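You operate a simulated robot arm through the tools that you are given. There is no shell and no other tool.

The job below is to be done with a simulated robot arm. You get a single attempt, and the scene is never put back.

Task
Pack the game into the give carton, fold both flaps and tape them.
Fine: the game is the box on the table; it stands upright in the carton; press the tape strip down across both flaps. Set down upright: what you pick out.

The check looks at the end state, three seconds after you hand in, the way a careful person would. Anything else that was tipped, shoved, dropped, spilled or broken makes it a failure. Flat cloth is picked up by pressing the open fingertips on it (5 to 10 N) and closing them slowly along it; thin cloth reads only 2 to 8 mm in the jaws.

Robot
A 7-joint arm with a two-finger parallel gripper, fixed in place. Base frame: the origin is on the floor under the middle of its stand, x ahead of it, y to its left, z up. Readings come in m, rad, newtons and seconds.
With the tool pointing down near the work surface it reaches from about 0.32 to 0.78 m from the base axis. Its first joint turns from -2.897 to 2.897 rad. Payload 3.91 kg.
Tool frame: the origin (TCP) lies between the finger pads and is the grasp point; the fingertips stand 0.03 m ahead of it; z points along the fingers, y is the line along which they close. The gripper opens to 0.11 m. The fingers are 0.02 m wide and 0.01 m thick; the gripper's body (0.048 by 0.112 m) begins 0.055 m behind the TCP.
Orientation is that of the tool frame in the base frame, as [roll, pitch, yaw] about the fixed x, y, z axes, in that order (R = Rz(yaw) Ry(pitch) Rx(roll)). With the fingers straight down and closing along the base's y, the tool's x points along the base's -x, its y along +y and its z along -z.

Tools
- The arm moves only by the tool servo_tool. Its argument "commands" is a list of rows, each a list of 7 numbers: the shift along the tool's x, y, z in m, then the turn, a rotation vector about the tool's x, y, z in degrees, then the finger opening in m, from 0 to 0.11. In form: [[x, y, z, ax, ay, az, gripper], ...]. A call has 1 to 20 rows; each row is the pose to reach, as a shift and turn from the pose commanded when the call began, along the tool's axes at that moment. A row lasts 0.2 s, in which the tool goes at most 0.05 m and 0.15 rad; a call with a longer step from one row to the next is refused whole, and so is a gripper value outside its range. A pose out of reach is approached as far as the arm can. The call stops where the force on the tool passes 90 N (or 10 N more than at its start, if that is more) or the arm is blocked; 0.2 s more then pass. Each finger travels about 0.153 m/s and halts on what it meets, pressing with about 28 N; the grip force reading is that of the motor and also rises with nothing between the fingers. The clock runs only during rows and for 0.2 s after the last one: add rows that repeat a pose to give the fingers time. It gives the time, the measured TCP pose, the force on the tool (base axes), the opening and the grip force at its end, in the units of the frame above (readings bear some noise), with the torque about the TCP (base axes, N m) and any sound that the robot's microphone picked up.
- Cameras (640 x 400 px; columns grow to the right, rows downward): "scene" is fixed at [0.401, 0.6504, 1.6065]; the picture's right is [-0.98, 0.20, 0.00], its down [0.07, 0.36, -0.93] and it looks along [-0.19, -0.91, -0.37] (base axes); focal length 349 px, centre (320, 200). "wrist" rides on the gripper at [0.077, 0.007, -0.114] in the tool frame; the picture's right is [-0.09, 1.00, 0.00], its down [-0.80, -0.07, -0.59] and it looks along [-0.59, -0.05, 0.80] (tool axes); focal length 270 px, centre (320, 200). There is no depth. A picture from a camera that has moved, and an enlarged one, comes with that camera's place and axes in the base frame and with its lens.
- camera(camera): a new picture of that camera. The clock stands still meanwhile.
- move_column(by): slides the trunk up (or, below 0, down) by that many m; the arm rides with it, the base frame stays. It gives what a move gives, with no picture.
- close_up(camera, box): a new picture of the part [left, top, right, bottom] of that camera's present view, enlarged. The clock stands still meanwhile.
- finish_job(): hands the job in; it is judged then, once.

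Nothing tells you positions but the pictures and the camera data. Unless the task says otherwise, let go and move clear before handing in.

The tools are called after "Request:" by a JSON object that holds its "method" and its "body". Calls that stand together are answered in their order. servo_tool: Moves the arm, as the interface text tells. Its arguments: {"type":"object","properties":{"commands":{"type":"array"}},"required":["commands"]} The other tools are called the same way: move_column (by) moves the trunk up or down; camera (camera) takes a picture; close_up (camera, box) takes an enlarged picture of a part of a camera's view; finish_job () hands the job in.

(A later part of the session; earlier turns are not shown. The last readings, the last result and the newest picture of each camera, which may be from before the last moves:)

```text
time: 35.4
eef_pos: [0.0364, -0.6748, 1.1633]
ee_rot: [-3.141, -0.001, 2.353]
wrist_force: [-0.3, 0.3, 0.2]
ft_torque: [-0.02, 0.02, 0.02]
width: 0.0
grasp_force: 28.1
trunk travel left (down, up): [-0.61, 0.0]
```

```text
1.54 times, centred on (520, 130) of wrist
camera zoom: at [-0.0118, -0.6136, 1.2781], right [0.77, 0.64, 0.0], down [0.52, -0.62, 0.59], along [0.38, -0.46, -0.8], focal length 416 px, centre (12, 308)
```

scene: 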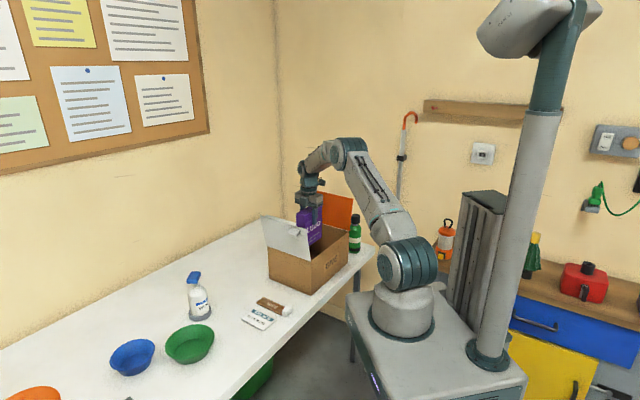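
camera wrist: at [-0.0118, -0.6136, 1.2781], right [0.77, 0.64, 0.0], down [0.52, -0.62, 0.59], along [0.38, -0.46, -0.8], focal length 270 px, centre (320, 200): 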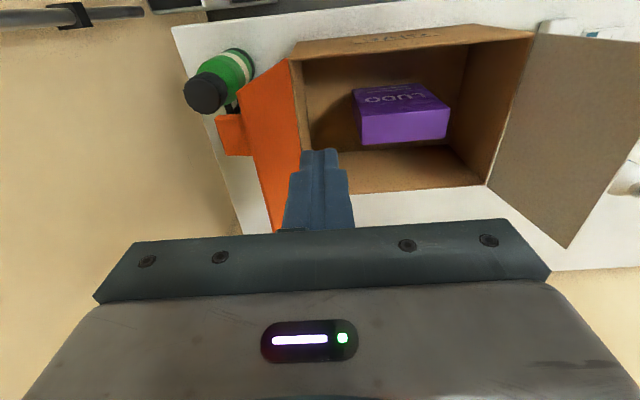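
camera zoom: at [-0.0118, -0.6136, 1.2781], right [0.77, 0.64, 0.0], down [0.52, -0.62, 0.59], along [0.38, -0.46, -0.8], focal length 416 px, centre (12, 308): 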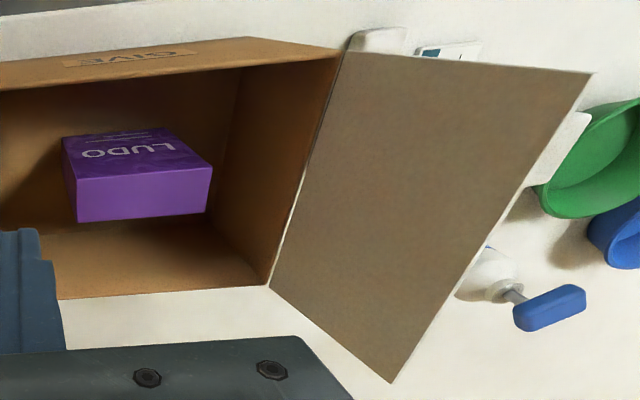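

From this view the orange flap's tip is at u≈-0.515, z≈1.05, and its tab sits at v≈0.50–0.54. I'll open the jaws, straddle the flap edge beside the tab and come down.

Request:
{"method": "servo_tool", "body": {"commands": [[0.004, -0.01, 0, 0, 0, 0, 0.05], [0.008, -0.025, 0, 0, 0, 0, 0.11], [0.011, -0.045, 0.01, 0, 0, 0, 0.11], [0.011, -0.0636, 0.03, 0, 0, 0, 0.11], [0.011, -0.0636, 0.06, 0, 0, 0, 0.11], [0.011, -0.0636, 0.06, 0, 0, 0, 0.11]]}}

Request:
{"method": "camera", "body": {"camera": "wrist"}}

```text
time: 36.8
eef_pos: [-0.0167, -0.7108, 1.1045]
ee_rot: [3.141, 0.0, 2.357]
wrist_force: [0.1, 0.1, 0.7]
ft_torque: [-0.01, -0.01, 0.03]
width: 0.11
grasp_force: 0.1
trunk travel left (down, up): [-0.61, 0.0]
```

```text
taken
camera wrist: at [-0.065, -0.6498, 1.2188], right [0.77, 0.64, 0.0], down [0.52, -0.62, 0.59], along [0.38, -0.46, -0.8], focal length 270 px, centre (320, 200)
```

wrist: 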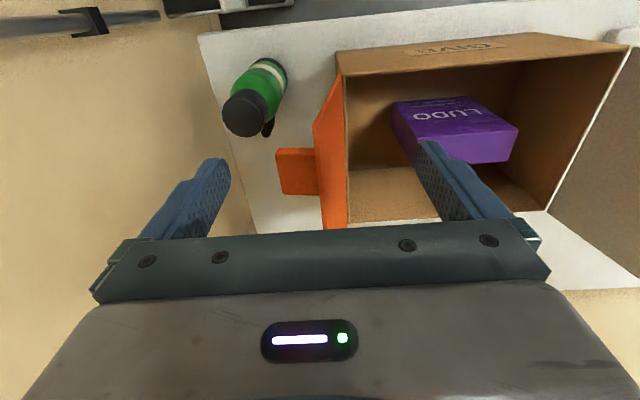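

Request:
{"method": "servo_tool", "body": {"commands": [[0, 0, 0.03, 0, 0, 0, 0.11], [0, 0, 0.055, 0, 0, 0, 0.11], [0, 0, 0.07, 0, 0, 0, 0.11], [0, 0, 0.07, 0, 0, 0, 0.11]]}}

Request:
{"method": "close_up", "body": {"camera": "scene", "box": [250, 130, 410, 290]}}

Request:
{"method": "close_up", "body": {"camera": "wrist", "box": [160, 20, 480, 240]}}

```text
time: 37.8
eef_pos: [-0.0176, -0.7125, 1.0324]
ee_rot: [-3.141, 0.0, 2.356]
wrist_force: [-0.2, 0.2, -0.8]
ft_torque: [0.02, -0.05, 0.0]
width: 0.1101
grasp_force: 0.1
trunk travel left (down, up): [-0.61, 0.0]
```

```text
2.50 times, centred on (330, 210) of scene
camera zoom: at [0.401, 0.6504, 1.6065], right [-0.98, 0.2, 0.0], down [0.07, 0.36, -0.93], along [-0.19, -0.91, -0.37], focal length 873 px, centre (295, 175)
```

zoom: 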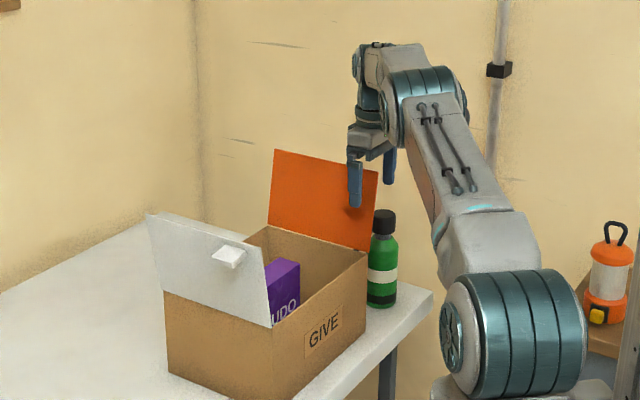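

```text
1.82 times, centred on (320, 130) of wrist
camera zoom: at [-0.0666, -0.6514, 1.1462], right [0.77, 0.64, 0.0], down [0.52, -0.62, 0.59], along [0.38, -0.46, -0.8], focal length 491 px, centre (320, 327)
```

zoom: 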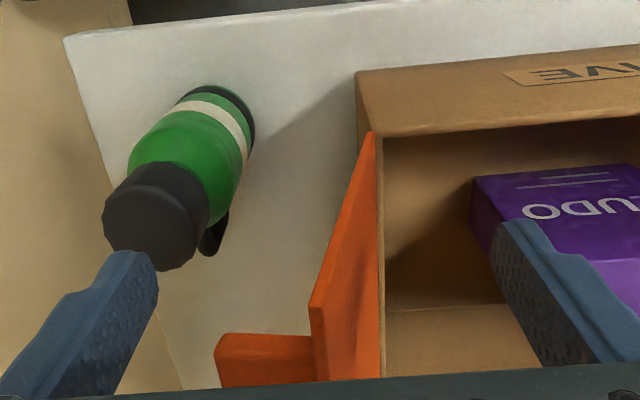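

Fingers straddle the flap edge with the tips about 4 cm above the bottle cap. Pushing the flap inward now with the outer finger.

Request:
{"method": "servo_tool", "body": {"commands": [[0, 0.02, 0, 0, 0, 0, 0.11], [0, 0.04, 0, 0, 0, 0, 0.11], [0, 0.055, 0, 0, 0, 0, 0.11], [0, 0.07, 0, 0, 0, 0, 0.11], [0, 0.085, 0, 0, 0, 0, 0.11], [0, 0.085, 0, 0, 0, 0, 0.11]]}}

Request:
{"method": "close_up", "body": {"camera": "scene", "box": [250, 130, 410, 290]}}

Request:
{"method": "camera", "body": {"camera": "wrist"}}

```text
time: 39.2
eef_pos: [0.044, -0.6504, 1.0326]
ee_rot: [-3.141, -0.002, 2.357]
wrist_force: [0.5, -0.7, -0.6]
ft_torque: [-0.01, -0.03, -0.04]
width: 0.1099
grasp_force: 0.1
trunk travel left (down, up): [-0.61, 0.0]
```

```text
2.50 times, centred on (330, 210) of scene
camera zoom: at [0.401, 0.6504, 1.6065], right [-0.98, 0.2, 0.0], down [0.07, 0.36, -0.93], along [-0.19, -0.91, -0.37], focal length 873 px, centre (295, 175)
```

zoom: 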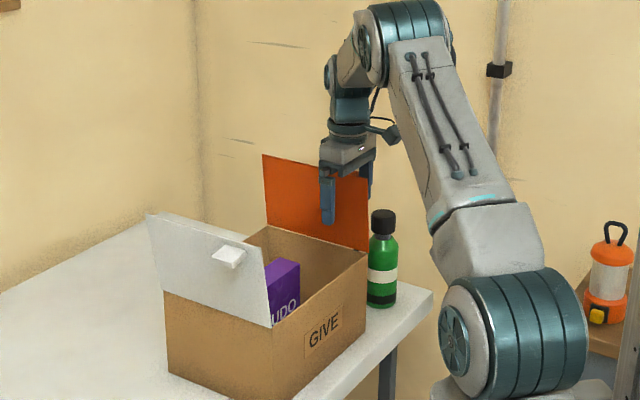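

```text
taken
camera wrist: at [-0.004, -0.5893, 1.147], right [0.77, 0.64, 0.0], down [0.52, -0.62, 0.59], along [0.38, -0.46, -0.8], focal length 270 px, centre (320, 200)
```

wrist: 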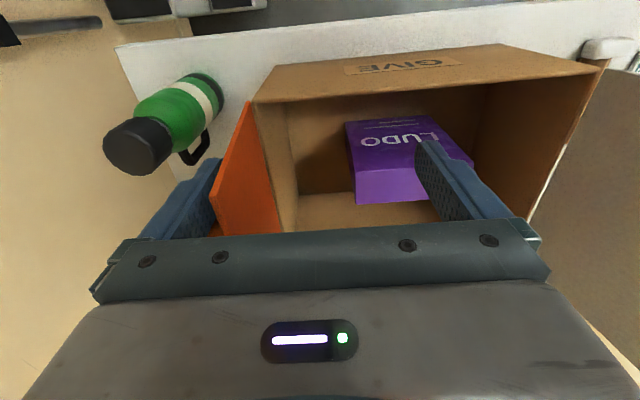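

Request:
{"method": "servo_tool", "body": {"commands": [[0, 0.015, 0, 0, 0, 0, 0.11], [0, 0.03, 0, 0, 0, 0, 0.11], [0, 0.045, 0, 0, 0, 0, 0.11], [0, 0.06, 0, 0, 0, 0, 0.11], [0, 0.06, 0, 0, 0, 0, 0.11]]}}

Request:
{"method": "close_up", "body": {"camera": "scene", "box": [250, 130, 410, 290]}}

Request:
{"method": "camera", "body": {"camera": "wrist"}}

```text
time: 40.4
eef_pos: [0.086, -0.6099, 1.0325]
ee_rot: [-3.141, 0.001, 2.356]
wrist_force: [0.2, 0.5, 0.3]
ft_torque: [-0.01, -0.03, -0.02]
width: 0.1104
grasp_force: 0.0
trunk travel left (down, up): [-0.61, 0.0]
```

```text
2.50 times, centred on (330, 210) of scene
camera zoom: at [0.401, 0.6504, 1.6065], right [-0.98, 0.2, 0.0], down [0.07, 0.36, -0.93], along [-0.19, -0.91, -0.37], focal length 873 px, centre (295, 175)
```

zoom: 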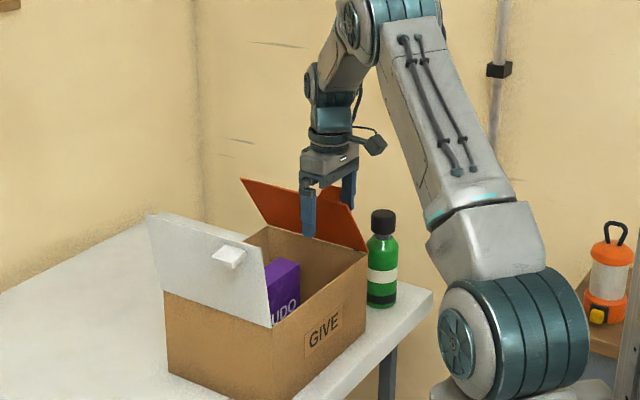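

```text
taken
camera wrist: at [0.0369, -0.5484, 1.1476], right [0.77, 0.64, 0.0], down [0.52, -0.62, 0.59], along [0.38, -0.46, -0.8], focal length 270 px, centre (320, 200)
```

wrist: 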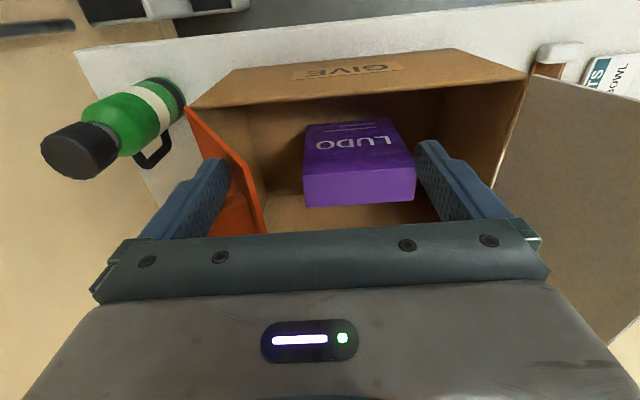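

The flap is about 30° inward and stays where it's pushed, so the hinge has friction. I'll keep pushing it down with the outer finger while lowering slightly.

Request:
{"method": "servo_tool", "body": {"commands": [[0, 0.015, 0, 0, 0, 0, 0.11], [0, 0.03, 0, 0, 0, 0, 0.11], [0, 0.04, 0.01, 0, 0, 0, 0.11], [0, 0.05, 0.025, 0, 0, 0, 0.11], [0, 0.06, 0.04, 0, 0, 0, 0.11], [0, 0.06, 0.04, 0, 0, 0, 0.11]]}}

Request:
{"method": "close_up", "body": {"camera": "scene", "box": [250, 130, 410, 290]}}

Request:
{"method": "camera", "body": {"camera": "wrist"}}

```text
time: 41.8
eef_pos: [0.1306, -0.5667, 0.9943]
ee_rot: [3.141, 0.0, 2.357]
wrist_force: [0.6, 0.2, 0.1]
ft_torque: [-0.05, -0.01, 0.03]
width: 0.1099
grasp_force: 0.1
trunk travel left (down, up): [-0.61, 0.0]
```

```text
2.50 times, centred on (330, 210) of scene
camera zoom: at [0.401, 0.6504, 1.6065], right [-0.98, 0.2, 0.0], down [0.07, 0.36, -0.93], along [-0.19, -0.91, -0.37], focal length 873 px, centre (295, 175)
```

zoom: 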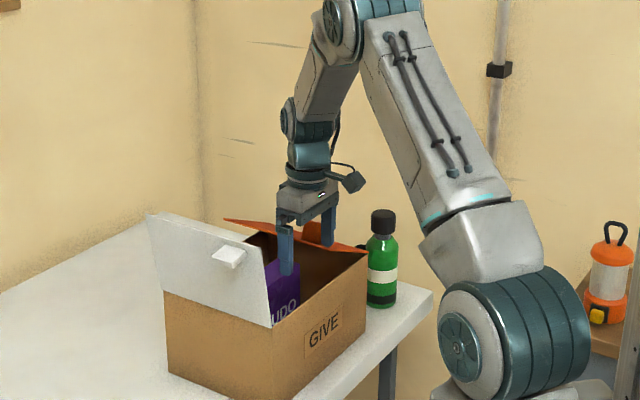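

```text
taken
camera wrist: at [0.0816, -0.5054, 1.108], right [0.77, 0.64, 0.0], down [0.52, -0.62, 0.59], along [0.38, -0.46, -0.8], focal length 270 px, centre (320, 200)
```

wrist: 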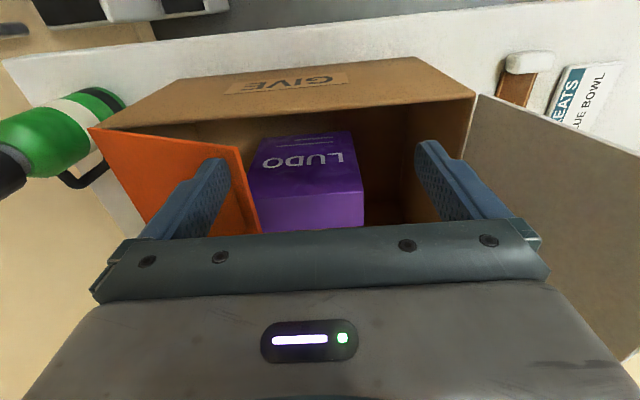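

Request:
{"method": "servo_tool", "body": {"commands": [[0, 0.005, -0.03, 0, 0, 0, 0.11], [0, 0, -0.066, 0, 0, 0, 0.08], [-0.03, -0.02, -0.066, 0, 0, 0, 0.04], [-0.06, -0.04, -0.066, 0, 0, 0, 0.0], [-0.09, -0.055, -0.066, 0, 0, 0, 0.0], [-0.107, -0.067, -0.066, 0, 0, 0, 0.0], [-0.107, -0.067, -0.066, 0, 0, 0, 0.0]]}}

Request:
{"method": "camera", "body": {"camera": "wrist"}}

Request:
{"method": "close_up", "body": {"camera": "scene", "box": [250, 130, 410, 290]}}

```text
time: 43.4
eef_pos: [0.1586, -0.6896, 1.0584]
ee_rot: [-3.141, 0.0, 2.357]
wrist_force: [0.2, -0.4, 0.1]
ft_torque: [0.01, -0.01, -0.06]
width: 0.0003
grasp_force: 28.2
trunk travel left (down, up): [-0.61, 0.0]
```

```text
taken
camera wrist: at [0.1097, -0.6297, 1.1727], right [0.77, 0.64, 0.0], down [0.52, -0.62, 0.59], along [0.38, -0.46, -0.8], focal length 270 px, centre (320, 200)
```

wrist: 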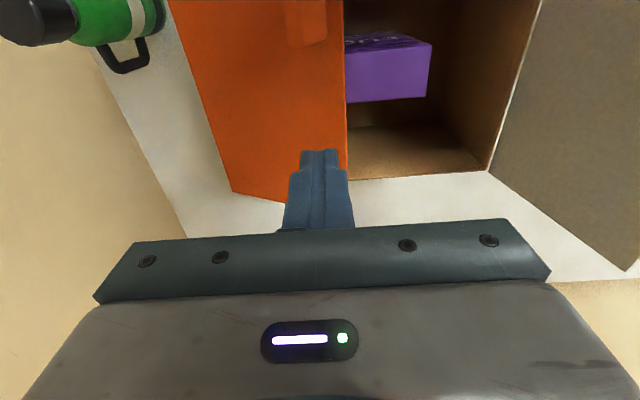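

```text
2.50 times, centred on (330, 210) of scene
camera zoom: at [0.401, 0.6504, 1.6065], right [-0.98, 0.2, 0.0], down [0.07, 0.36, -0.93], along [-0.19, -0.91, -0.37], focal length 873 px, centre (295, 175)
```

zoom: 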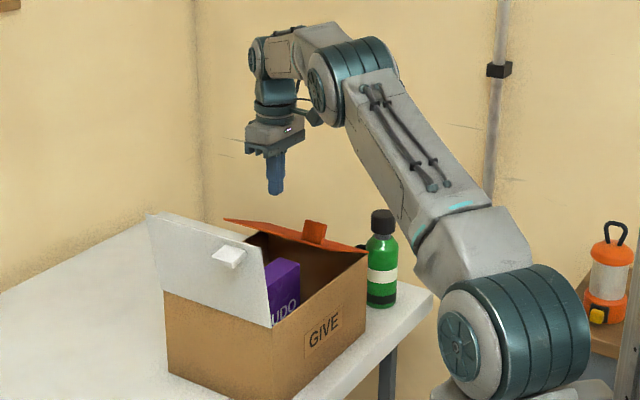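

Now I'm above the orange flap near its free edge, clear of the tab. Pressing it down toward flat.

Request:
{"method": "servo_tool", "body": {"commands": [[0, 0, 0.03, 0, 0, 0, 0.0], [0, 0, 0.06, 0, 0, 0, 0.0], [0, 0, 0.075, 0, 0, 0, 0.0], [0, 0, 0.09, 0, 0, 0, 0.0], [0, 0, 0.1, 0, 0, 0, 0.0], [0, 0, 0.108, 0, 0, 0, 0.0], [0, 0, 0.108, 0, 0, 0, 0.0]]}}

Request:
{"method": "camera", "body": {"camera": "wrist"}}

Request:
{"method": "close_up", "body": {"camera": "scene", "box": [250, 130, 410, 290]}}

```text
time: 45.0
eef_pos: [0.1577, -0.6908, 0.9499]
ee_rot: [-3.142, -0.001, 2.355]
wrist_force: [-0.6, -0.5, -0.9]
ft_torque: [0.0, 0.01, 0.0]
width: 0.0
grasp_force: 27.5
trunk travel left (down, up): [-0.61, 0.0]
```

```text
taken
camera wrist: at [0.1091, -0.6295, 1.0644], right [0.77, 0.64, 0.0], down [0.52, -0.62, 0.59], along [0.38, -0.46, -0.8], focal length 270 px, centre (320, 200)
```

wrist: 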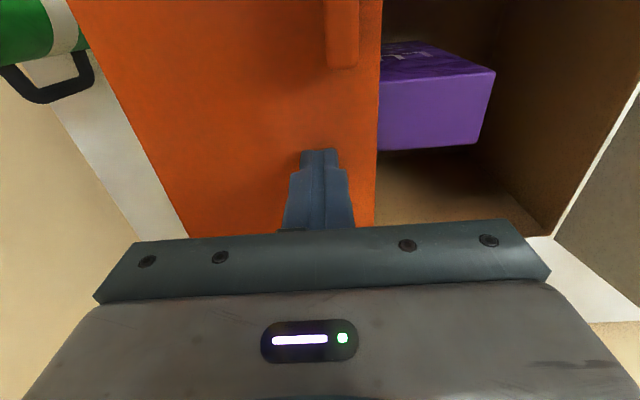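

```text
2.50 times, centred on (330, 210) of scene
camera zoom: at [0.401, 0.6504, 1.6065], right [-0.98, 0.2, 0.0], down [0.07, 0.36, -0.93], along [-0.19, -0.91, -0.37], focal length 873 px, centre (295, 175)
```

zoom: 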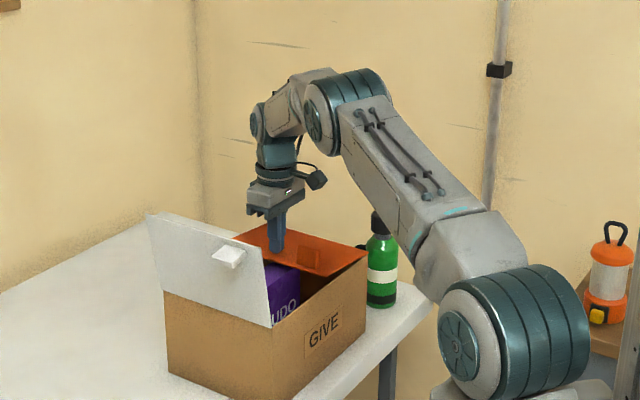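

Request:
{"method": "servo_tool", "body": {"commands": [[0, 0, 0.003, 0, 0, 0, 0.0], [0, 0, 0.006, 0, 0, 0, 0.0], [0, 0, 0.008, 0, 0, 0, 0.0], [0, 0, 0.01, 0, 0, 0, 0.0], [0, 0, 0.01, 0, 0, 0, 0.0]]}}

Request:
{"method": "close_up", "body": {"camera": "scene", "box": [250, 130, 410, 290]}}

```text
time: 46.2
eef_pos: [0.1567, -0.6908, 0.9384]
ee_rot: [3.14, 0.0, 2.355]
wrist_force: [0.2, 0.6, 0.8]
ft_torque: [0.0, -0.03, -0.05]
width: 0.0002
grasp_force: 28.2
trunk travel left (down, up): [-0.61, 0.0]
```

```text
2.50 times, centred on (330, 210) of scene
camera zoom: at [0.401, 0.6504, 1.6065], right [-0.98, 0.2, 0.0], down [0.07, 0.36, -0.93], along [-0.19, -0.91, -0.37], focal length 873 px, centre (295, 175)
```

zoom: 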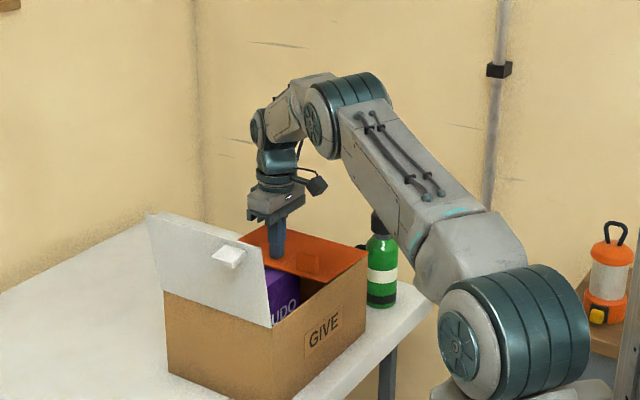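

Request:
{"method": "servo_tool", "body": {"commands": [[0, 0, 0.002, 0, 0, 0, 0.0], [0, 0, 0.003, 0, 0, 0, 0.0], [0, 0, 0.004, 0, 0, 0, 0.0], [0, 0, 0.004, 0, 0, 0, 0.0]]}}

Request:
{"method": "close_up", "body": {"camera": "wrist", "box": [60, 0, 640, 240]}}

```text
time: 47.2
eef_pos: [0.1568, -0.6903, 0.9359]
ee_rot: [3.14, 0.0, 2.355]
wrist_force: [0.2, 0.4, 0.1]
ft_torque: [-0.01, 0.05, 0.0]
width: 0.0
grasp_force: 27.8
trunk travel left (down, up): [-0.61, 0.0]
```

```text
1.10 times, centred on (350, 120) of wrist
camera zoom: at [0.1079, -0.6293, 1.051], right [0.77, 0.64, 0.0], down [0.52, -0.62, 0.59], along [0.38, -0.46, -0.8], focal length 298 px, centre (287, 288)
```

zoom: 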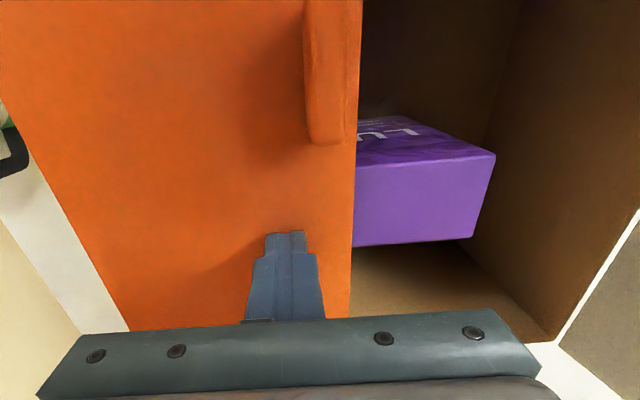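

Request:
{"method": "servo_tool", "body": {"commands": [[0, 0, 0.002, 0, 0, 0, 0.0], [0, 0, 0.003, 0, 0, 0, 0.0], [0, 0, 0.004, 0, 0, 0, 0.0], [0, 0, 0.004, 0, 0, 0, 0.0]]}}

Request:
{"method": "close_up", "body": {"camera": "scene", "box": [280, 200, 350, 270]}}

```text
time: 48.2
eef_pos: [0.1569, -0.6908, 0.9344]
ee_rot: [-3.14, 0.002, 2.357]
wrist_force: [-1.4, 0.2, 13.2]
ft_torque: [0.02, 0.1, 0.08]
width: 0.0
grasp_force: 27.8
trunk travel left (down, up): [-0.61, 0.0]
```

```text
5.71 times, centred on (315, 235) of scene
camera zoom: at [0.401, 0.6504, 1.6065], right [-0.98, 0.2, 0.0], down [0.07, 0.36, -0.93], along [-0.19, -0.91, -0.37], focal length 1996 px, centre (349, 0)
```

zoom: 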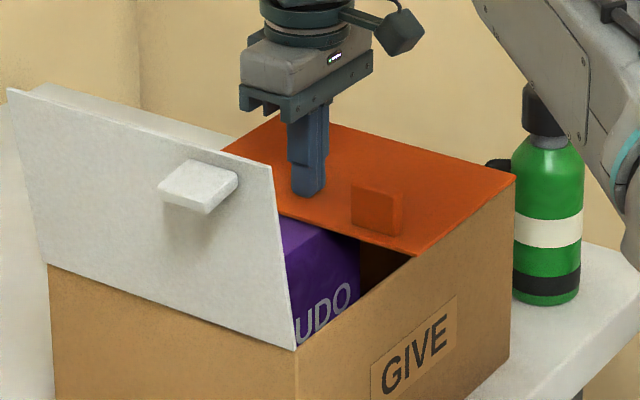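

The orange flap is flat, with firm contact at fingertip z≈0.9045. I'll rise and check that it stays down.

Request:
{"method": "servo_tool", "body": {"commands": [[0, 0, -0.01, 0, 0, 0, 0.0], [0, 0, -0.04, 0, 0, 0, 0.0], [0, 0, -0.08, 0, 0, 0, 0.0], [0, 0, -0.12, 0, 0, 0, 0.0], [0, 0, -0.16, 0, 0, 0, 0.0], [0, 0, -0.19, 0, 0, 0, 0.0], [0, 0, -0.19, 0, 0, 0, 0.0]]}}

Request:
{"method": "camera", "body": {"camera": "wrist"}}

Request:
{"method": "close_up", "body": {"camera": "scene", "box": [250, 160, 390, 300]}}

```text
time: 49.8
eef_pos: [0.1608, -0.6891, 1.1256]
ee_rot: [-3.141, -0.002, 2.356]
wrist_force: [-0.6, -0.7, 0.0]
ft_torque: [0.0, -0.03, 0.02]
width: 0.0
grasp_force: 27.5
trunk travel left (down, up): [-0.61, 0.0]
```

```text
taken
camera wrist: at [0.1111, -0.6275, 1.2404], right [0.77, 0.64, 0.0], down [0.52, -0.62, 0.59], along [0.38, -0.46, -0.8], focal length 270 px, centre (320, 200)
```

wrist: 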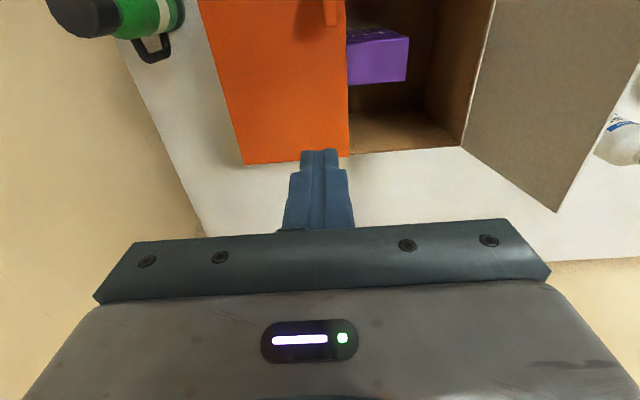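

```text
2.86 times, centred on (320, 230) of scene
camera zoom: at [0.401, 0.6504, 1.6065], right [-0.98, 0.2, 0.0], down [0.07, 0.36, -0.93], along [-0.19, -0.91, -0.37], focal length 998 px, centre (320, 114)
```

zoom: 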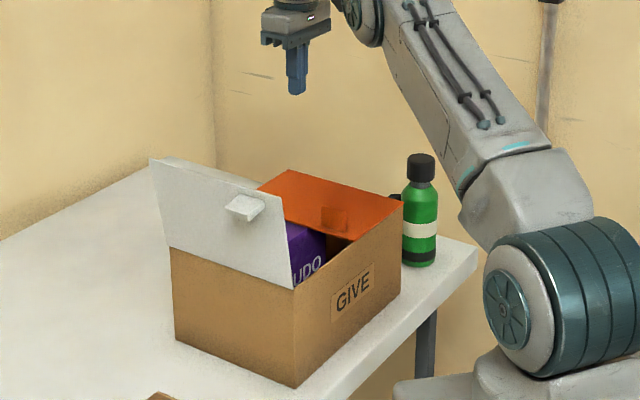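

The orange flap stays closed. Now the same for the white flap: open the jaws, straddle its top edge at v≈0.60 and push it inward with the outer finger.

Request:
{"method": "servo_tool", "body": {"commands": [[0, 0.035, 0, 0, 0, 0, 0.04], [0, 0.075, 0, 0, 0, 0, 0.08], [0, 0.115, 0, 0, 0, 0, 0.11], [0, 0.155, 0, 0, 0, 0, 0.11], [0, 0.195, 0, 0, 0, 0, 0.11], [0, 0.225, 0, 0, 0, 0, 0.11], [0, 0.225, 0, 0, 0, 0, 0.11]]}}

Request:
{"method": "camera", "body": {"camera": "wrist"}}

```text
time: 51.4
eef_pos: [0.3156, -0.5316, 1.1251]
ee_rot: [-3.141, 0.001, 2.356]
wrist_force: [0.3, -0.4, 0.2]
ft_torque: [-0.03, 0.0, -0.02]
width: 0.1102
grasp_force: 0.1
trunk travel left (down, up): [-0.61, 0.0]
```

```text
taken
camera wrist: at [0.2664, -0.47, 1.2396], right [0.77, 0.64, 0.0], down [0.52, -0.62, 0.59], along [0.38, -0.46, -0.8], focal length 270 px, centre (320, 200)
```

wrist: 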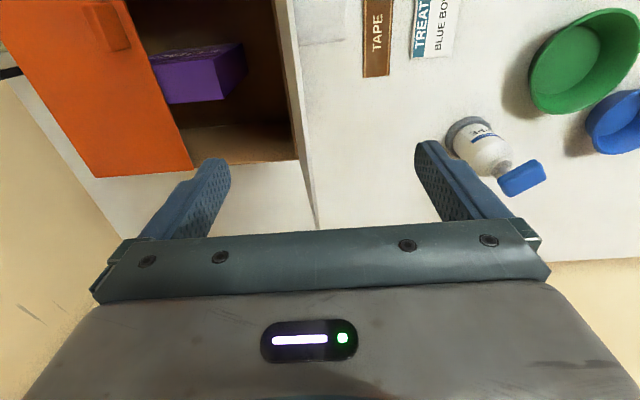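

Request:
{"method": "servo_tool", "body": {"commands": [[0, 0.003, 0.03, 0, 0, 0, 0.11], [0, 0.005, 0.06, 0, 0, 0, 0.11], [0, 0.005, 0.085, 0, 0, 0, 0.11], [0, 0.005, 0.095, 0, 0, 0, 0.11], [0, 0.005, 0.095, 0, 0, 0, 0.11]]}}

Request:
{"method": "camera", "body": {"camera": "wrist"}}

Request:
{"method": "close_up", "body": {"camera": "scene", "box": [220, 160, 380, 320]}}

```text
time: 52.6
eef_pos: [0.3186, -0.5273, 1.0284]
ee_rot: [-3.141, -0.001, 2.356]
wrist_force: [-0.1, 0.5, -0.6]
ft_torque: [-0.02, -0.01, 0.02]
width: 0.1101
grasp_force: 0.0
trunk travel left (down, up): [-0.61, 0.0]
```

```text
taken
camera wrist: at [0.2703, -0.4662, 1.1431], right [0.77, 0.64, 0.0], down [0.52, -0.62, 0.59], along [0.38, -0.46, -0.8], focal length 270 px, centre (320, 200)
```

wrist: 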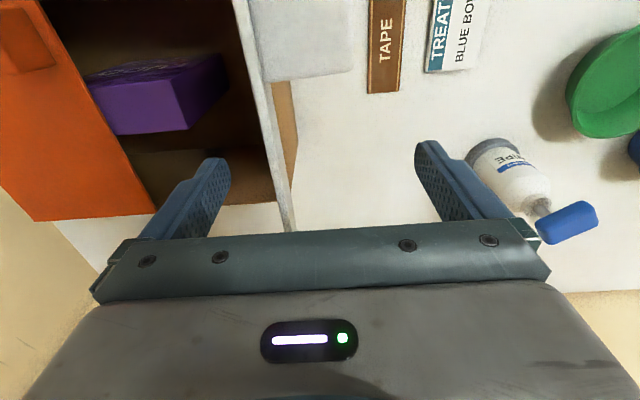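

```text
2.50 times, centred on (300, 240) of scene
camera zoom: at [0.401, 0.6504, 1.6065], right [-0.98, 0.2, 0.0], down [0.07, 0.36, -0.93], along [-0.19, -0.91, -0.37], focal length 873 px, centre (370, 100)
```

zoom: 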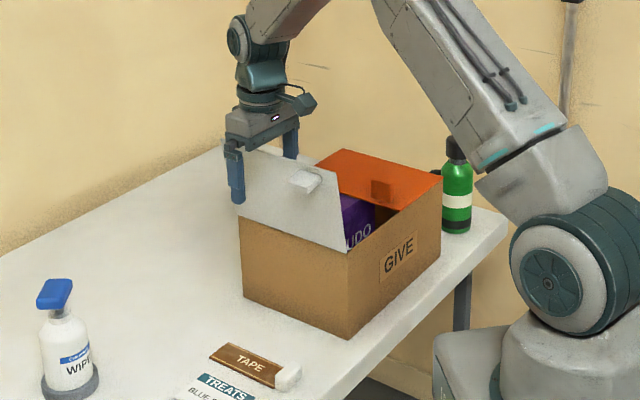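

Request:
{"method": "servo_tool", "body": {"commands": [[0, -0.02, 0, 0, 0, 0, 0.11], [0, -0.04, 0, 0, 0, 0, 0.11], [0, -0.055, 0, 0, 0, 0, 0.11], [0, -0.07, 0, 0, 0, 0, 0.11], [0, -0.085, 0, 0, 0, 0, 0.11], [0, -0.1, 0, 0, 0, 0, 0.11], [0, -0.115, 0, 0, 0, 0, 0.11], [0, -0.13, 0, 0, 0, 0, 0.11], [0, -0.145, 0, 0, 0, 0, 0.11], [0, -0.145, 0, 0, 0, 0, 0.11]]}}

Request:
{"method": "close_up", "body": {"camera": "scene", "box": [220, 160, 380, 320]}}

Request:
{"method": "camera", "body": {"camera": "wrist"}}

```text
time: 54.8
eef_pos: [0.2194, -0.6288, 1.027]
ee_rot: [-3.141, 0.001, 2.356]
wrist_force: [-0.6, -0.1, -0.5]
ft_torque: [0.0, 0.02, -0.02]
width: 0.1103
grasp_force: 0.1
trunk travel left (down, up): [-0.61, 0.0]
```

```text
2.50 times, centred on (300, 240) of scene
camera zoom: at [0.401, 0.6504, 1.6065], right [-0.98, 0.2, 0.0], down [0.07, 0.36, -0.93], along [-0.19, -0.91, -0.37], focal length 873 px, centre (370, 100)
```

zoom: 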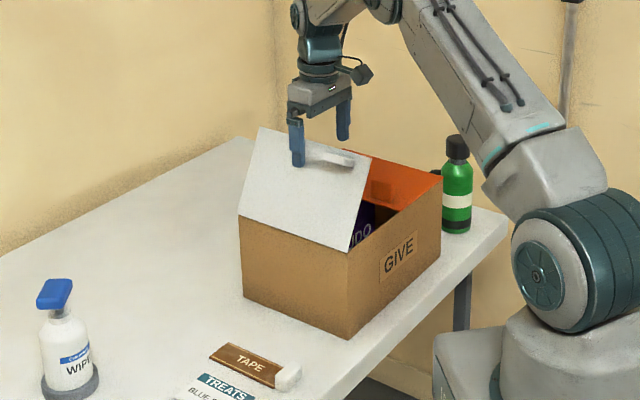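

```text
taken
camera wrist: at [0.1701, -0.569, 1.1424], right [0.77, 0.64, 0.0], down [0.52, -0.62, 0.59], along [0.38, -0.46, -0.8], focal length 270 px, centre (320, 200)
```

wrist: 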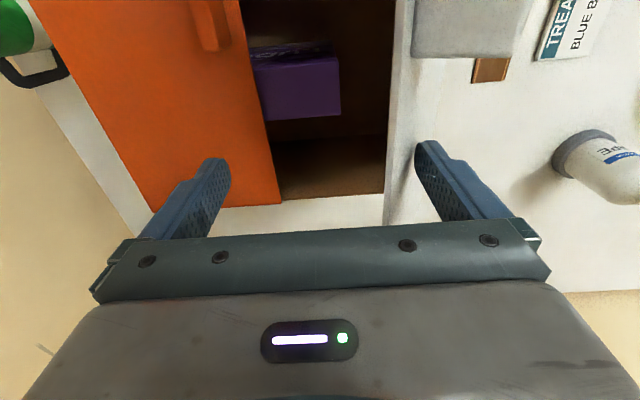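

Request:
{"method": "servo_tool", "body": {"commands": [[0, -0.015, 0, 0, 0, 0, 0.11], [0, -0.03, 0.01, 0, 0, 0, 0.11], [0, -0.045, 0.025, 0, 0, 0, 0.11], [0, -0.055, 0.04, 0, 0, 0, 0.11], [0, -0.055, 0.04, 0, 0, 0, 0.11]]}}

Request:
{"method": "close_up", "body": {"camera": "scene", "box": [220, 160, 380, 320]}}

Request:
{"method": "camera", "body": {"camera": "wrist"}}

```text
time: 56.0
eef_pos: [0.179, -0.6673, 0.9877]
ee_rot: [3.141, -0.001, 2.355]
wrist_force: [0.0, 0.9, 0.7]
ft_torque: [0.03, -0.02, -0.04]
width: 0.1099
grasp_force: 0.1
trunk travel left (down, up): [-0.61, 0.0]
```

```text
2.50 times, centred on (300, 240) of scene
camera zoom: at [0.401, 0.6504, 1.6065], right [-0.98, 0.2, 0.0], down [0.07, 0.36, -0.93], along [-0.19, -0.91, -0.37], focal length 873 px, centre (370, 100)
```

zoom: 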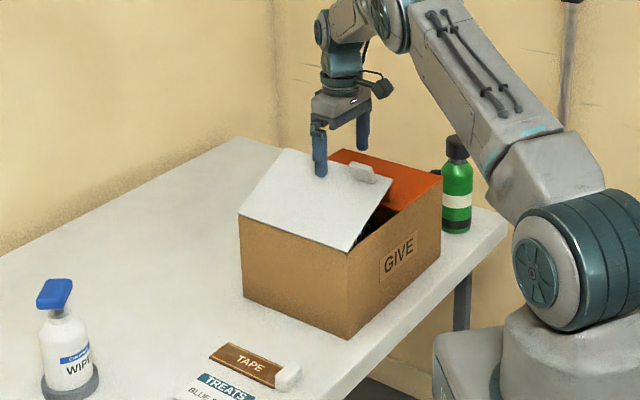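

```text
taken
camera wrist: at [0.1291, -0.6074, 1.1026], right [0.77, 0.64, 0.0], down [0.52, -0.62, 0.59], along [0.38, -0.46, -0.8], focal length 270 px, centre (320, 200)
```

wrist: 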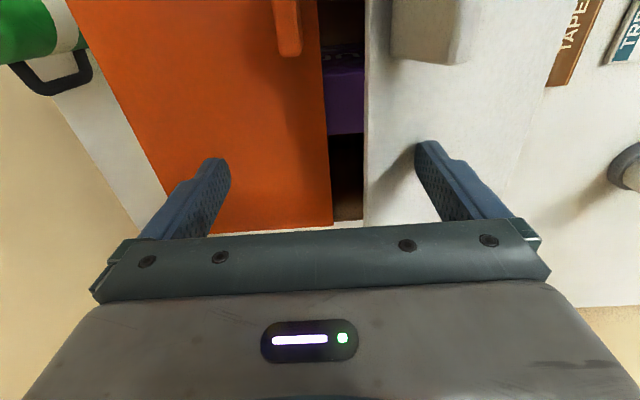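

Request:
{"method": "servo_tool", "body": {"commands": [[0, 0.0, -0.02, 0, 0, 0, 0.11], [0, 0.0, -0.05, 0, 0, 0, 0.08], [0, 0.02, -0.07, 0, 0, 0, 0.04], [0, 0.045, -0.07, 0, 0, 0, 0.0], [0, 0.045, -0.07, 0, 0, 0, 0.0]]}}

Request:
{"method": "camera", "body": {"camera": "wrist"}}

```text
time: 57.2
eef_pos: [0.2106, -0.637, 1.0602]
ee_rot: [-3.141, 0.001, 2.355]
wrist_force: [-0.6, -0.9, 0.3]
ft_torque: [0.03, 0.0, 0.02]
width: 0.0002
grasp_force: 28.4
trunk travel left (down, up): [-0.61, 0.0]
```

```text
taken
camera wrist: at [0.1624, -0.5765, 1.1748], right [0.77, 0.64, 0.0], down [0.52, -0.62, 0.59], along [0.38, -0.46, -0.8], focal length 270 px, centre (320, 200)
```

wrist: 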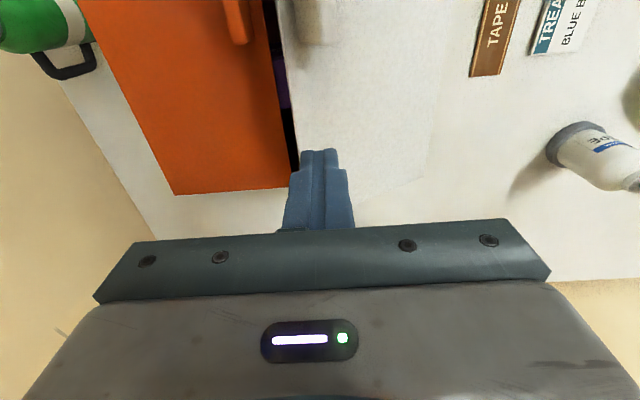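

Request:
{"method": "servo_tool", "body": {"commands": [[0, 0, 0.03, 0, 0, 0, 0.0], [0, 0, 0.06, 0, 0, 0, 0.0], [0, 0, 0.08, 0, 0, 0, 0.0], [0, 0, 0.095, 0, 0, 0, 0.0], [0, 0, 0.108, 0, 0, 0, 0.0], [0, 0, 0.116, 0, 0, 0, 0.0], [0, 0, 0.12, 0, 0, 0, 0.0], [0, 0, 0.123, 0, 0, 0, 0.0], [0, 0, 0.123, 0, 0, 0, 0.0]]}}

Request:
{"method": "close_up", "body": {"camera": "scene", "box": [260, 180, 360, 280]}}

Request:
{"method": "camera", "body": {"camera": "wrist"}}

```text
time: 59.2
eef_pos: [0.2116, -0.636, 0.9345]
ee_rot: [3.141, 0.001, 2.355]
wrist_force: [-0.5, 1.3, 6.2]
ft_torque: [0.03, 0.04, -0.03]
width: 0.0
grasp_force: 28.3
trunk travel left (down, up): [-0.61, 0.0]
```

```text
4.00 times, centred on (310, 230) of scene
camera zoom: at [0.401, 0.6504, 1.6065], right [-0.98, 0.2, 0.0], down [0.07, 0.36, -0.93], along [-0.19, -0.91, -0.37], focal length 1397 px, centre (360, 80)
```

zoom: 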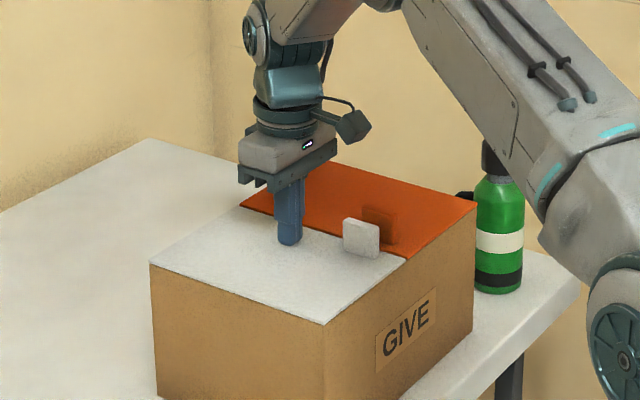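

```text
taken
camera wrist: at [0.1625, -0.5753, 1.0494], right [0.77, 0.64, 0.0], down [0.52, -0.62, 0.6], along [0.38, -0.46, -0.8], focal length 270 px, centre (320, 200)
```

wrist: 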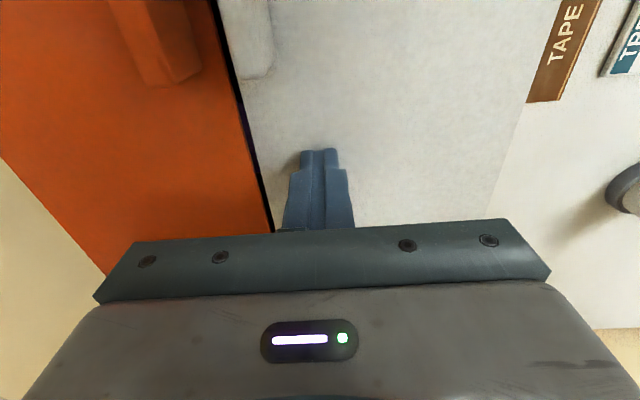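

Both flaps are down and meet at a narrow seam. I'll rise and look at the closed top to choose the tape position.

Request:
{"method": "servo_tool", "body": {"commands": [[0, 0, 0.001, 0, 0, 0, 0.0], [0, 0, 0.001, 0, 0, 0, 0.0], [0, 0, -0.03, 0, 0, 0, 0.0], [0, 0, -0.07, 0, 0, 0, 0.0], [0, 0, -0.11, 0, 0, 0, 0.0], [0.04, 0.01, -0.15, 0, 0, 0, 0.0], [0.08, 0.02, -0.17, 0, 0, 0, 0.0], [0.1, 0.02, -0.19, 0, 0, 0, 0.0], [0.1, 0.02, -0.19, 0, 0, 0, 0.0]]}}

Request:
{"method": "camera", "body": {"camera": "wrist"}}

Request:
{"method": "close_up", "body": {"camera": "scene", "box": [240, 190, 380, 300]}}

```text
refused: row 6 steps farther than a row can; nothing moved
```

```text
taken
camera wrist: at [0.1625, -0.5753, 1.0494], right [0.77, 0.64, 0.0], down [0.52, -0.62, 0.6], along [0.38, -0.46, -0.8], focal length 270 px, centre (320, 200)
```

wrist: 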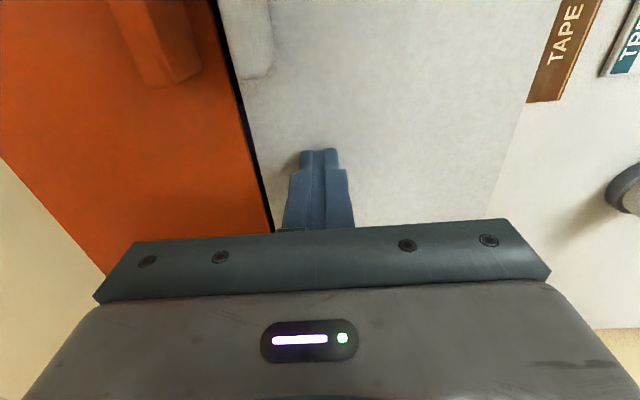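

```text
3.64 times, centred on (310, 245) of scene
camera zoom: at [0.401, 0.6504, 1.6065], right [-0.98, 0.2, 0.0], down [0.07, 0.36, -0.93], along [-0.19, -0.91, -0.37], focal length 1270 px, centre (356, 36)
```

zoom: 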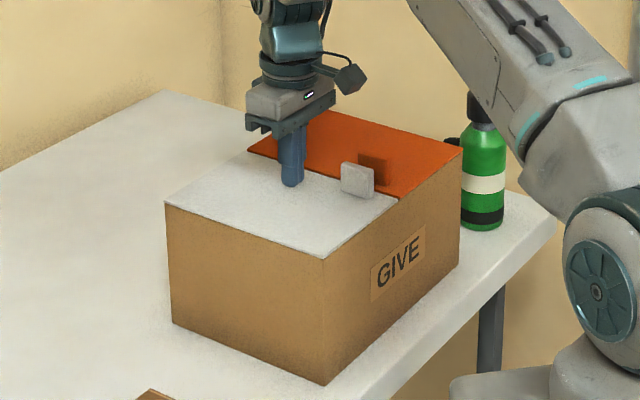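

Request:
{"method": "servo_tool", "body": {"commands": [[0, 0, 0.001, 0, 0, 0, 0.0], [0, 0, 0.001, 0, 0, 0, 0.0], [0, 0, -0.03, 0, 0, 0, 0.0], [0, 0, -0.07, 0, 0, 0, 0.0], [0, 0, -0.11, 0, 0, 0, 0.0], [0, 0, -0.15, 0, 0, 0, 0.0], [0.03, 0.01, -0.18, 0, 0, 0, 0.0], [0.06, 0.01, -0.2, 0, 0, 0, 0.0], [0.08, 0.01, -0.21, 0, 0, 0, 0.0], [0.08, 0.01, -0.21, 0, 0, 0, 0.0]]}}

Request:
{"method": "camera", "body": {"camera": "wrist"}}

Request:
{"method": "close_up", "body": {"camera": "scene", "box": [240, 190, 380, 300]}}

```text
time: 61.4
eef_pos: [0.1591, -0.5739, 1.1449]
ee_rot: [3.141, 0.001, 2.357]
wrist_force: [-0.1, 0.0, 0.4]
ft_torque: [-0.05, 0.02, -0.02]
width: 0.0
grasp_force: 28.0
trunk travel left (down, up): [-0.61, 0.0]
```

```text
taken
camera wrist: at [0.1103, -0.5134, 1.2598], right [0.77, 0.64, 0.0], down [0.52, -0.62, 0.59], along [0.38, -0.46, -0.8], focal length 270 px, centre (320, 200)
```

wrist: 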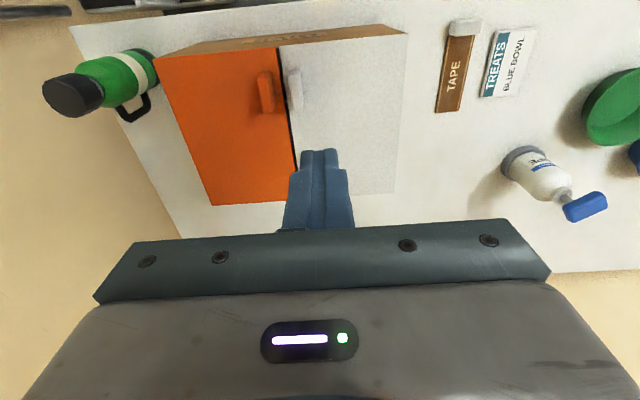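

```text
3.64 times, centred on (310, 245) of scene
camera zoom: at [0.401, 0.6504, 1.6065], right [-0.98, 0.2, 0.0], down [0.07, 0.36, -0.93], along [-0.19, -0.91, -0.37], focal length 1270 px, centre (356, 36)
```

zoom: 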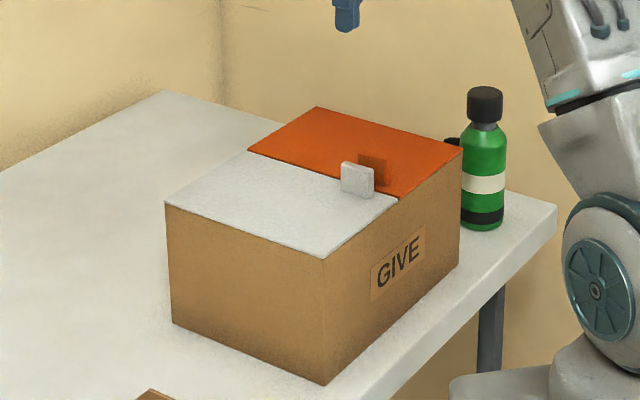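

Request:
{"method": "close_up", "body": {"camera": "wrist", "box": [150, 20, 430, 210]}}

Request:
{"method": "close_up", "body": {"camera": "wrist", "box": [410, 10, 570, 130]}}

```text
2.11 times, centred on (290, 115) of wrist
camera zoom: at [0.1103, -0.5134, 1.2598], right [0.77, 0.64, 0.0], down [0.52, -0.62, 0.59], along [0.38, -0.46, -0.8], focal length 569 px, centre (383, 379)
```

zoom: 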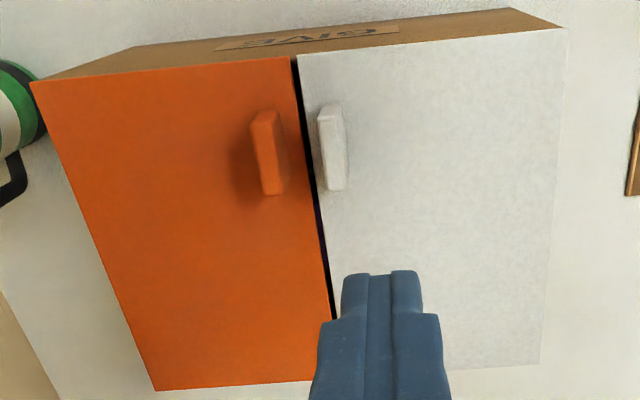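

```text
3.33 times, centred on (490, 70) of wrist
camera zoom: at [0.1103, -0.5134, 1.2598], right [0.77, 0.64, 0.0], down [0.52, -0.62, 0.59], along [0.38, -0.46, -0.8], focal length 901 px, centre (-247, 633)
```

zoom: 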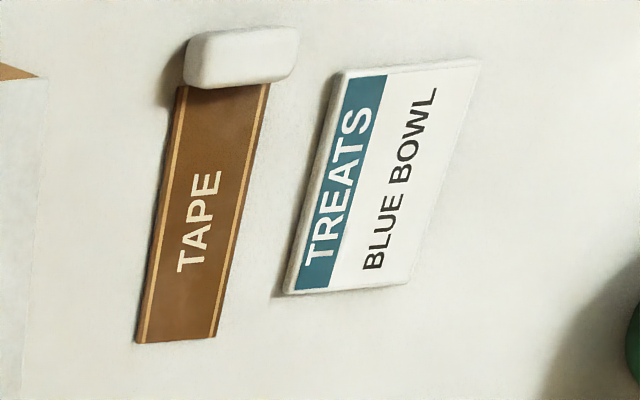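

Both flaps lie flat, with the seam at u≈-0.338 and the two tabs at v≈0.50–0.55. The tape will go at v≈0.62. Next I'll turn the wrist and hover over the tape's white end block at u≈-0.06, v≈0.494.

Request:
{"method": "servo_tool", "body": {"commands": [[0.002, 0.02, 0, 0, 0, -7.5, 0.0], [0.004, 0.04, 0, 0, 0, -15, 0.0], [0.006, 0.06, 0, 0, 0, -22.5, 0.0], [0.008, 0.08, 0, 0, 0, -30, 0.0], [0.01, 0.1, 0, 0, 0, -37.5, 0.0], [0.012, 0.12, 0, 0, 0, -45, 0.02], [0.014, 0.14, 0, 0, 0, -52.5, 0.04], [0.016, 0.16, 0, 0, 0, -60, 0.06], [0.018, 0.18, 0.02, 0, 0, -67.5, 0.06], [0.02, 0.2, 0.05, 0, 0, -75, 0.06], [0.022, 0.22, 0.08, 0, 0, -82.5, 0.06], [0.0243, 0.2333, 0.12, 0, 0, -90, 0.06], [0.0243, 0.2333, 0.16, 0, 0, -90, 0.06], [0.0243, 0.2333, 0.2, 0, 0, -90, 0.06], [0.0243, 0.2333, 0.2, 0, 0, -90, 0.06]]}}

Request:
{"method": "camera", "body": {"camera": "wrist"}}

Request:
{"method": "camera", "body": {"camera": "scene"}}

```text
time: 64.6
eef_pos: [0.3098, -0.3888, 0.9439]
ee_rot: [3.141, -0.001, -2.356]
wrist_force: [0.3, 1.0, -0.5]
ft_torque: [0.0, 0.0, -0.01]
width: 0.06
grasp_force: 0.0
trunk travel left (down, up): [-0.61, 0.0]
```

```text
taken
camera wrist: at [0.2522, -0.4367, 1.0583], right [-0.64, 0.77, 0.0], down [0.62, 0.52, 0.59], along [0.46, 0.38, -0.8], focal length 270 px, centre (320, 200)
```

wrist: 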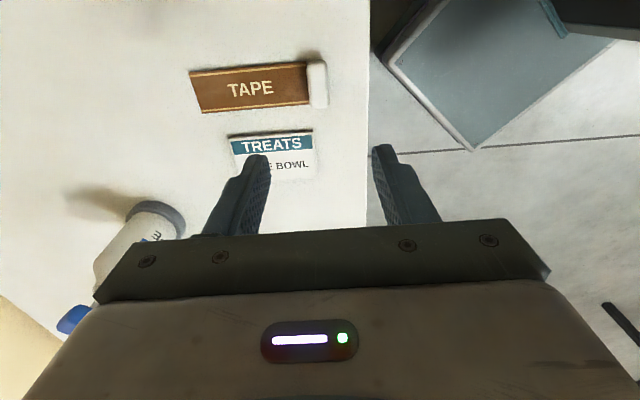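

```text
taken
```

scene: 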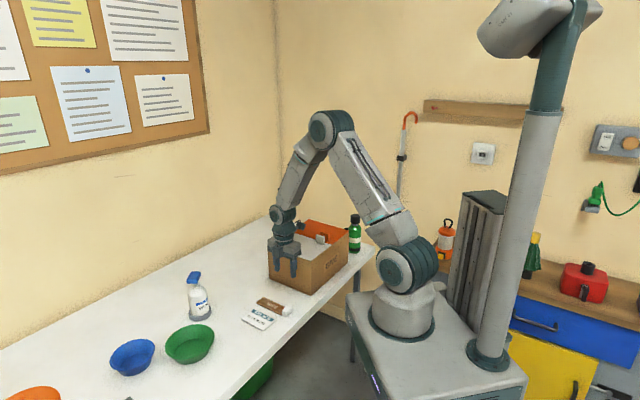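

Request:
{"method": "close_up", "body": {"camera": "wrist", "box": [180, 40, 400, 200]}}

```text
2.50 times, centred on (290, 120) of wrist
camera zoom: at [0.2522, -0.4367, 1.0583], right [-0.64, 0.77, 0.0], down [0.62, 0.52, 0.59], along [0.46, 0.38, -0.8], focal length 676 px, centre (395, 400)
```

zoom: 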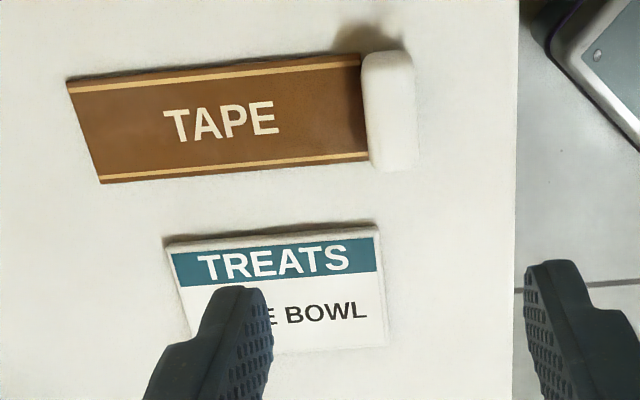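

Request:
{"method": "servo_tool", "body": {"commands": [[0.003, 0, 0.03, 0, 0, 0, 0.06], [0.006, 0, 0.07, 0, 0, 0, 0.06], [0.006, 0, 0.1, 0, 0, 0, 0.06], [0.006, 0, 0.125, 0, 0, 0, 0.06], [0.006, 0, 0.135, 0, 0, 0, 0.06], [0.006, 0, 0.135, 0, 0, 0, 0.06]]}}

Request:
{"method": "close_up", "body": {"camera": "wrist", "box": [160, 0, 480, 240]}}

Request:
{"method": "close_up", "body": {"camera": "scene", "box": [240, 240, 320, 340]}}

```text
time: 66.0
eef_pos: [0.3045, -0.3949, 0.8111]
ee_rot: [-3.141, 0.0, -2.355]
wrist_force: [-0.3, 0.1, 1.1]
ft_torque: [-0.02, 0.01, 0.02]
width: 0.0599
grasp_force: 0.1
trunk travel left (down, up): [-0.61, 0.0]
```

```text
1.67 times, centred on (320, 120) of wrist
camera zoom: at [0.2464, -0.4427, 0.9255], right [-0.64, 0.77, 0.0], down [0.62, 0.52, 0.59], along [0.46, 0.38, -0.8], focal length 450 px, centre (320, 333)
```

zoom: 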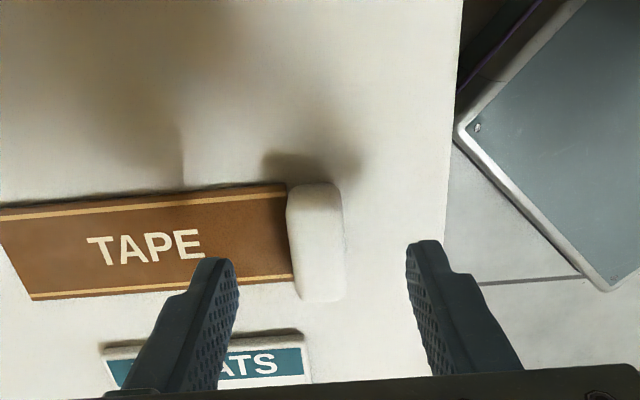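

```text
4.00 times, centred on (280, 290) of scene
camera zoom: at [0.401, 0.6504, 1.6065], right [-0.98, 0.2, 0.0], down [0.07, 0.36, -0.93], along [-0.19, -0.91, -0.37], focal length 1397 px, centre (480, -160)
```

zoom: 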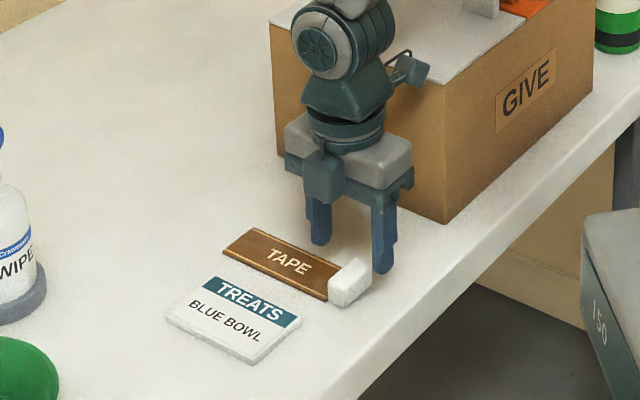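

Aligned over the block. Descending slowly to just above the strip, watching for contact.

Request:
{"method": "servo_tool", "body": {"commands": [[0, 0, 0.01, 0, 0, 0, 0.06], [0, 0, 0.018, 0, 0, 0, 0.06], [0, 0, 0.024, 0, 0, 0, 0.06], [0, 0, 0.028, 0, 0, 0, 0.06], [0, 0, 0.028, 0, 0, 0, 0.06]]}}

Request:
{"method": "close_up", "body": {"camera": "scene", "box": [255, 260, 315, 330]}}

```text
time: 67.2
eef_pos: [0.3052, -0.3947, 0.7825]
ee_rot: [-3.14, -0.001, -2.357]
wrist_force: [1.7, -0.2, 0.0]
ft_torque: [0.0, -0.01, -0.02]
width: 0.0598
grasp_force: 0.1
trunk travel left (down, up): [-0.61, 0.0]
```

```text
5.71 times, centred on (285, 295) of scene
camera zoom: at [0.401, 0.6504, 1.6065], right [-0.98, 0.2, 0.0], down [0.07, 0.36, -0.93], along [-0.19, -0.91, -0.37], focal length 1996 px, centre (520, -343)
```

zoom: 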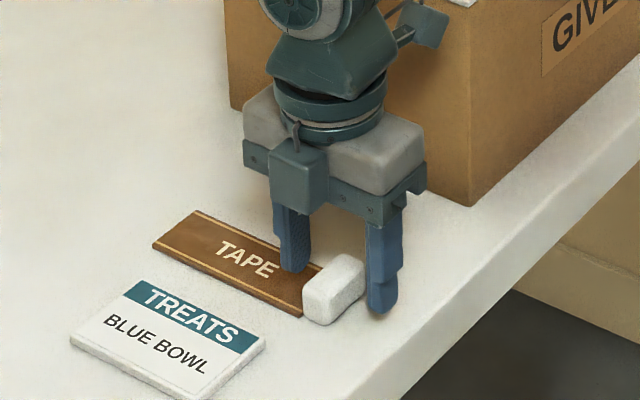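

Request:
{"method": "servo_tool", "body": {"commands": [[0, 0, 0.0015, 0, 0, 0, 0.06], [0, 0, 0.003, 0, 0, 0, 0.06], [0, 0, 0.003, 0, 0, 0, 0.06]]}}

```text
time: 68.0
eef_pos: [0.3039, -0.3947, 0.7795]
ee_rot: [-3.14, 0.001, -2.356]
wrist_force: [0.0, 0.6, 0.9]
ft_torque: [0.0, -0.03, 0.02]
width: 0.06
grasp_force: 0.1
trunk travel left (down, up): [-0.61, 0.0]
```

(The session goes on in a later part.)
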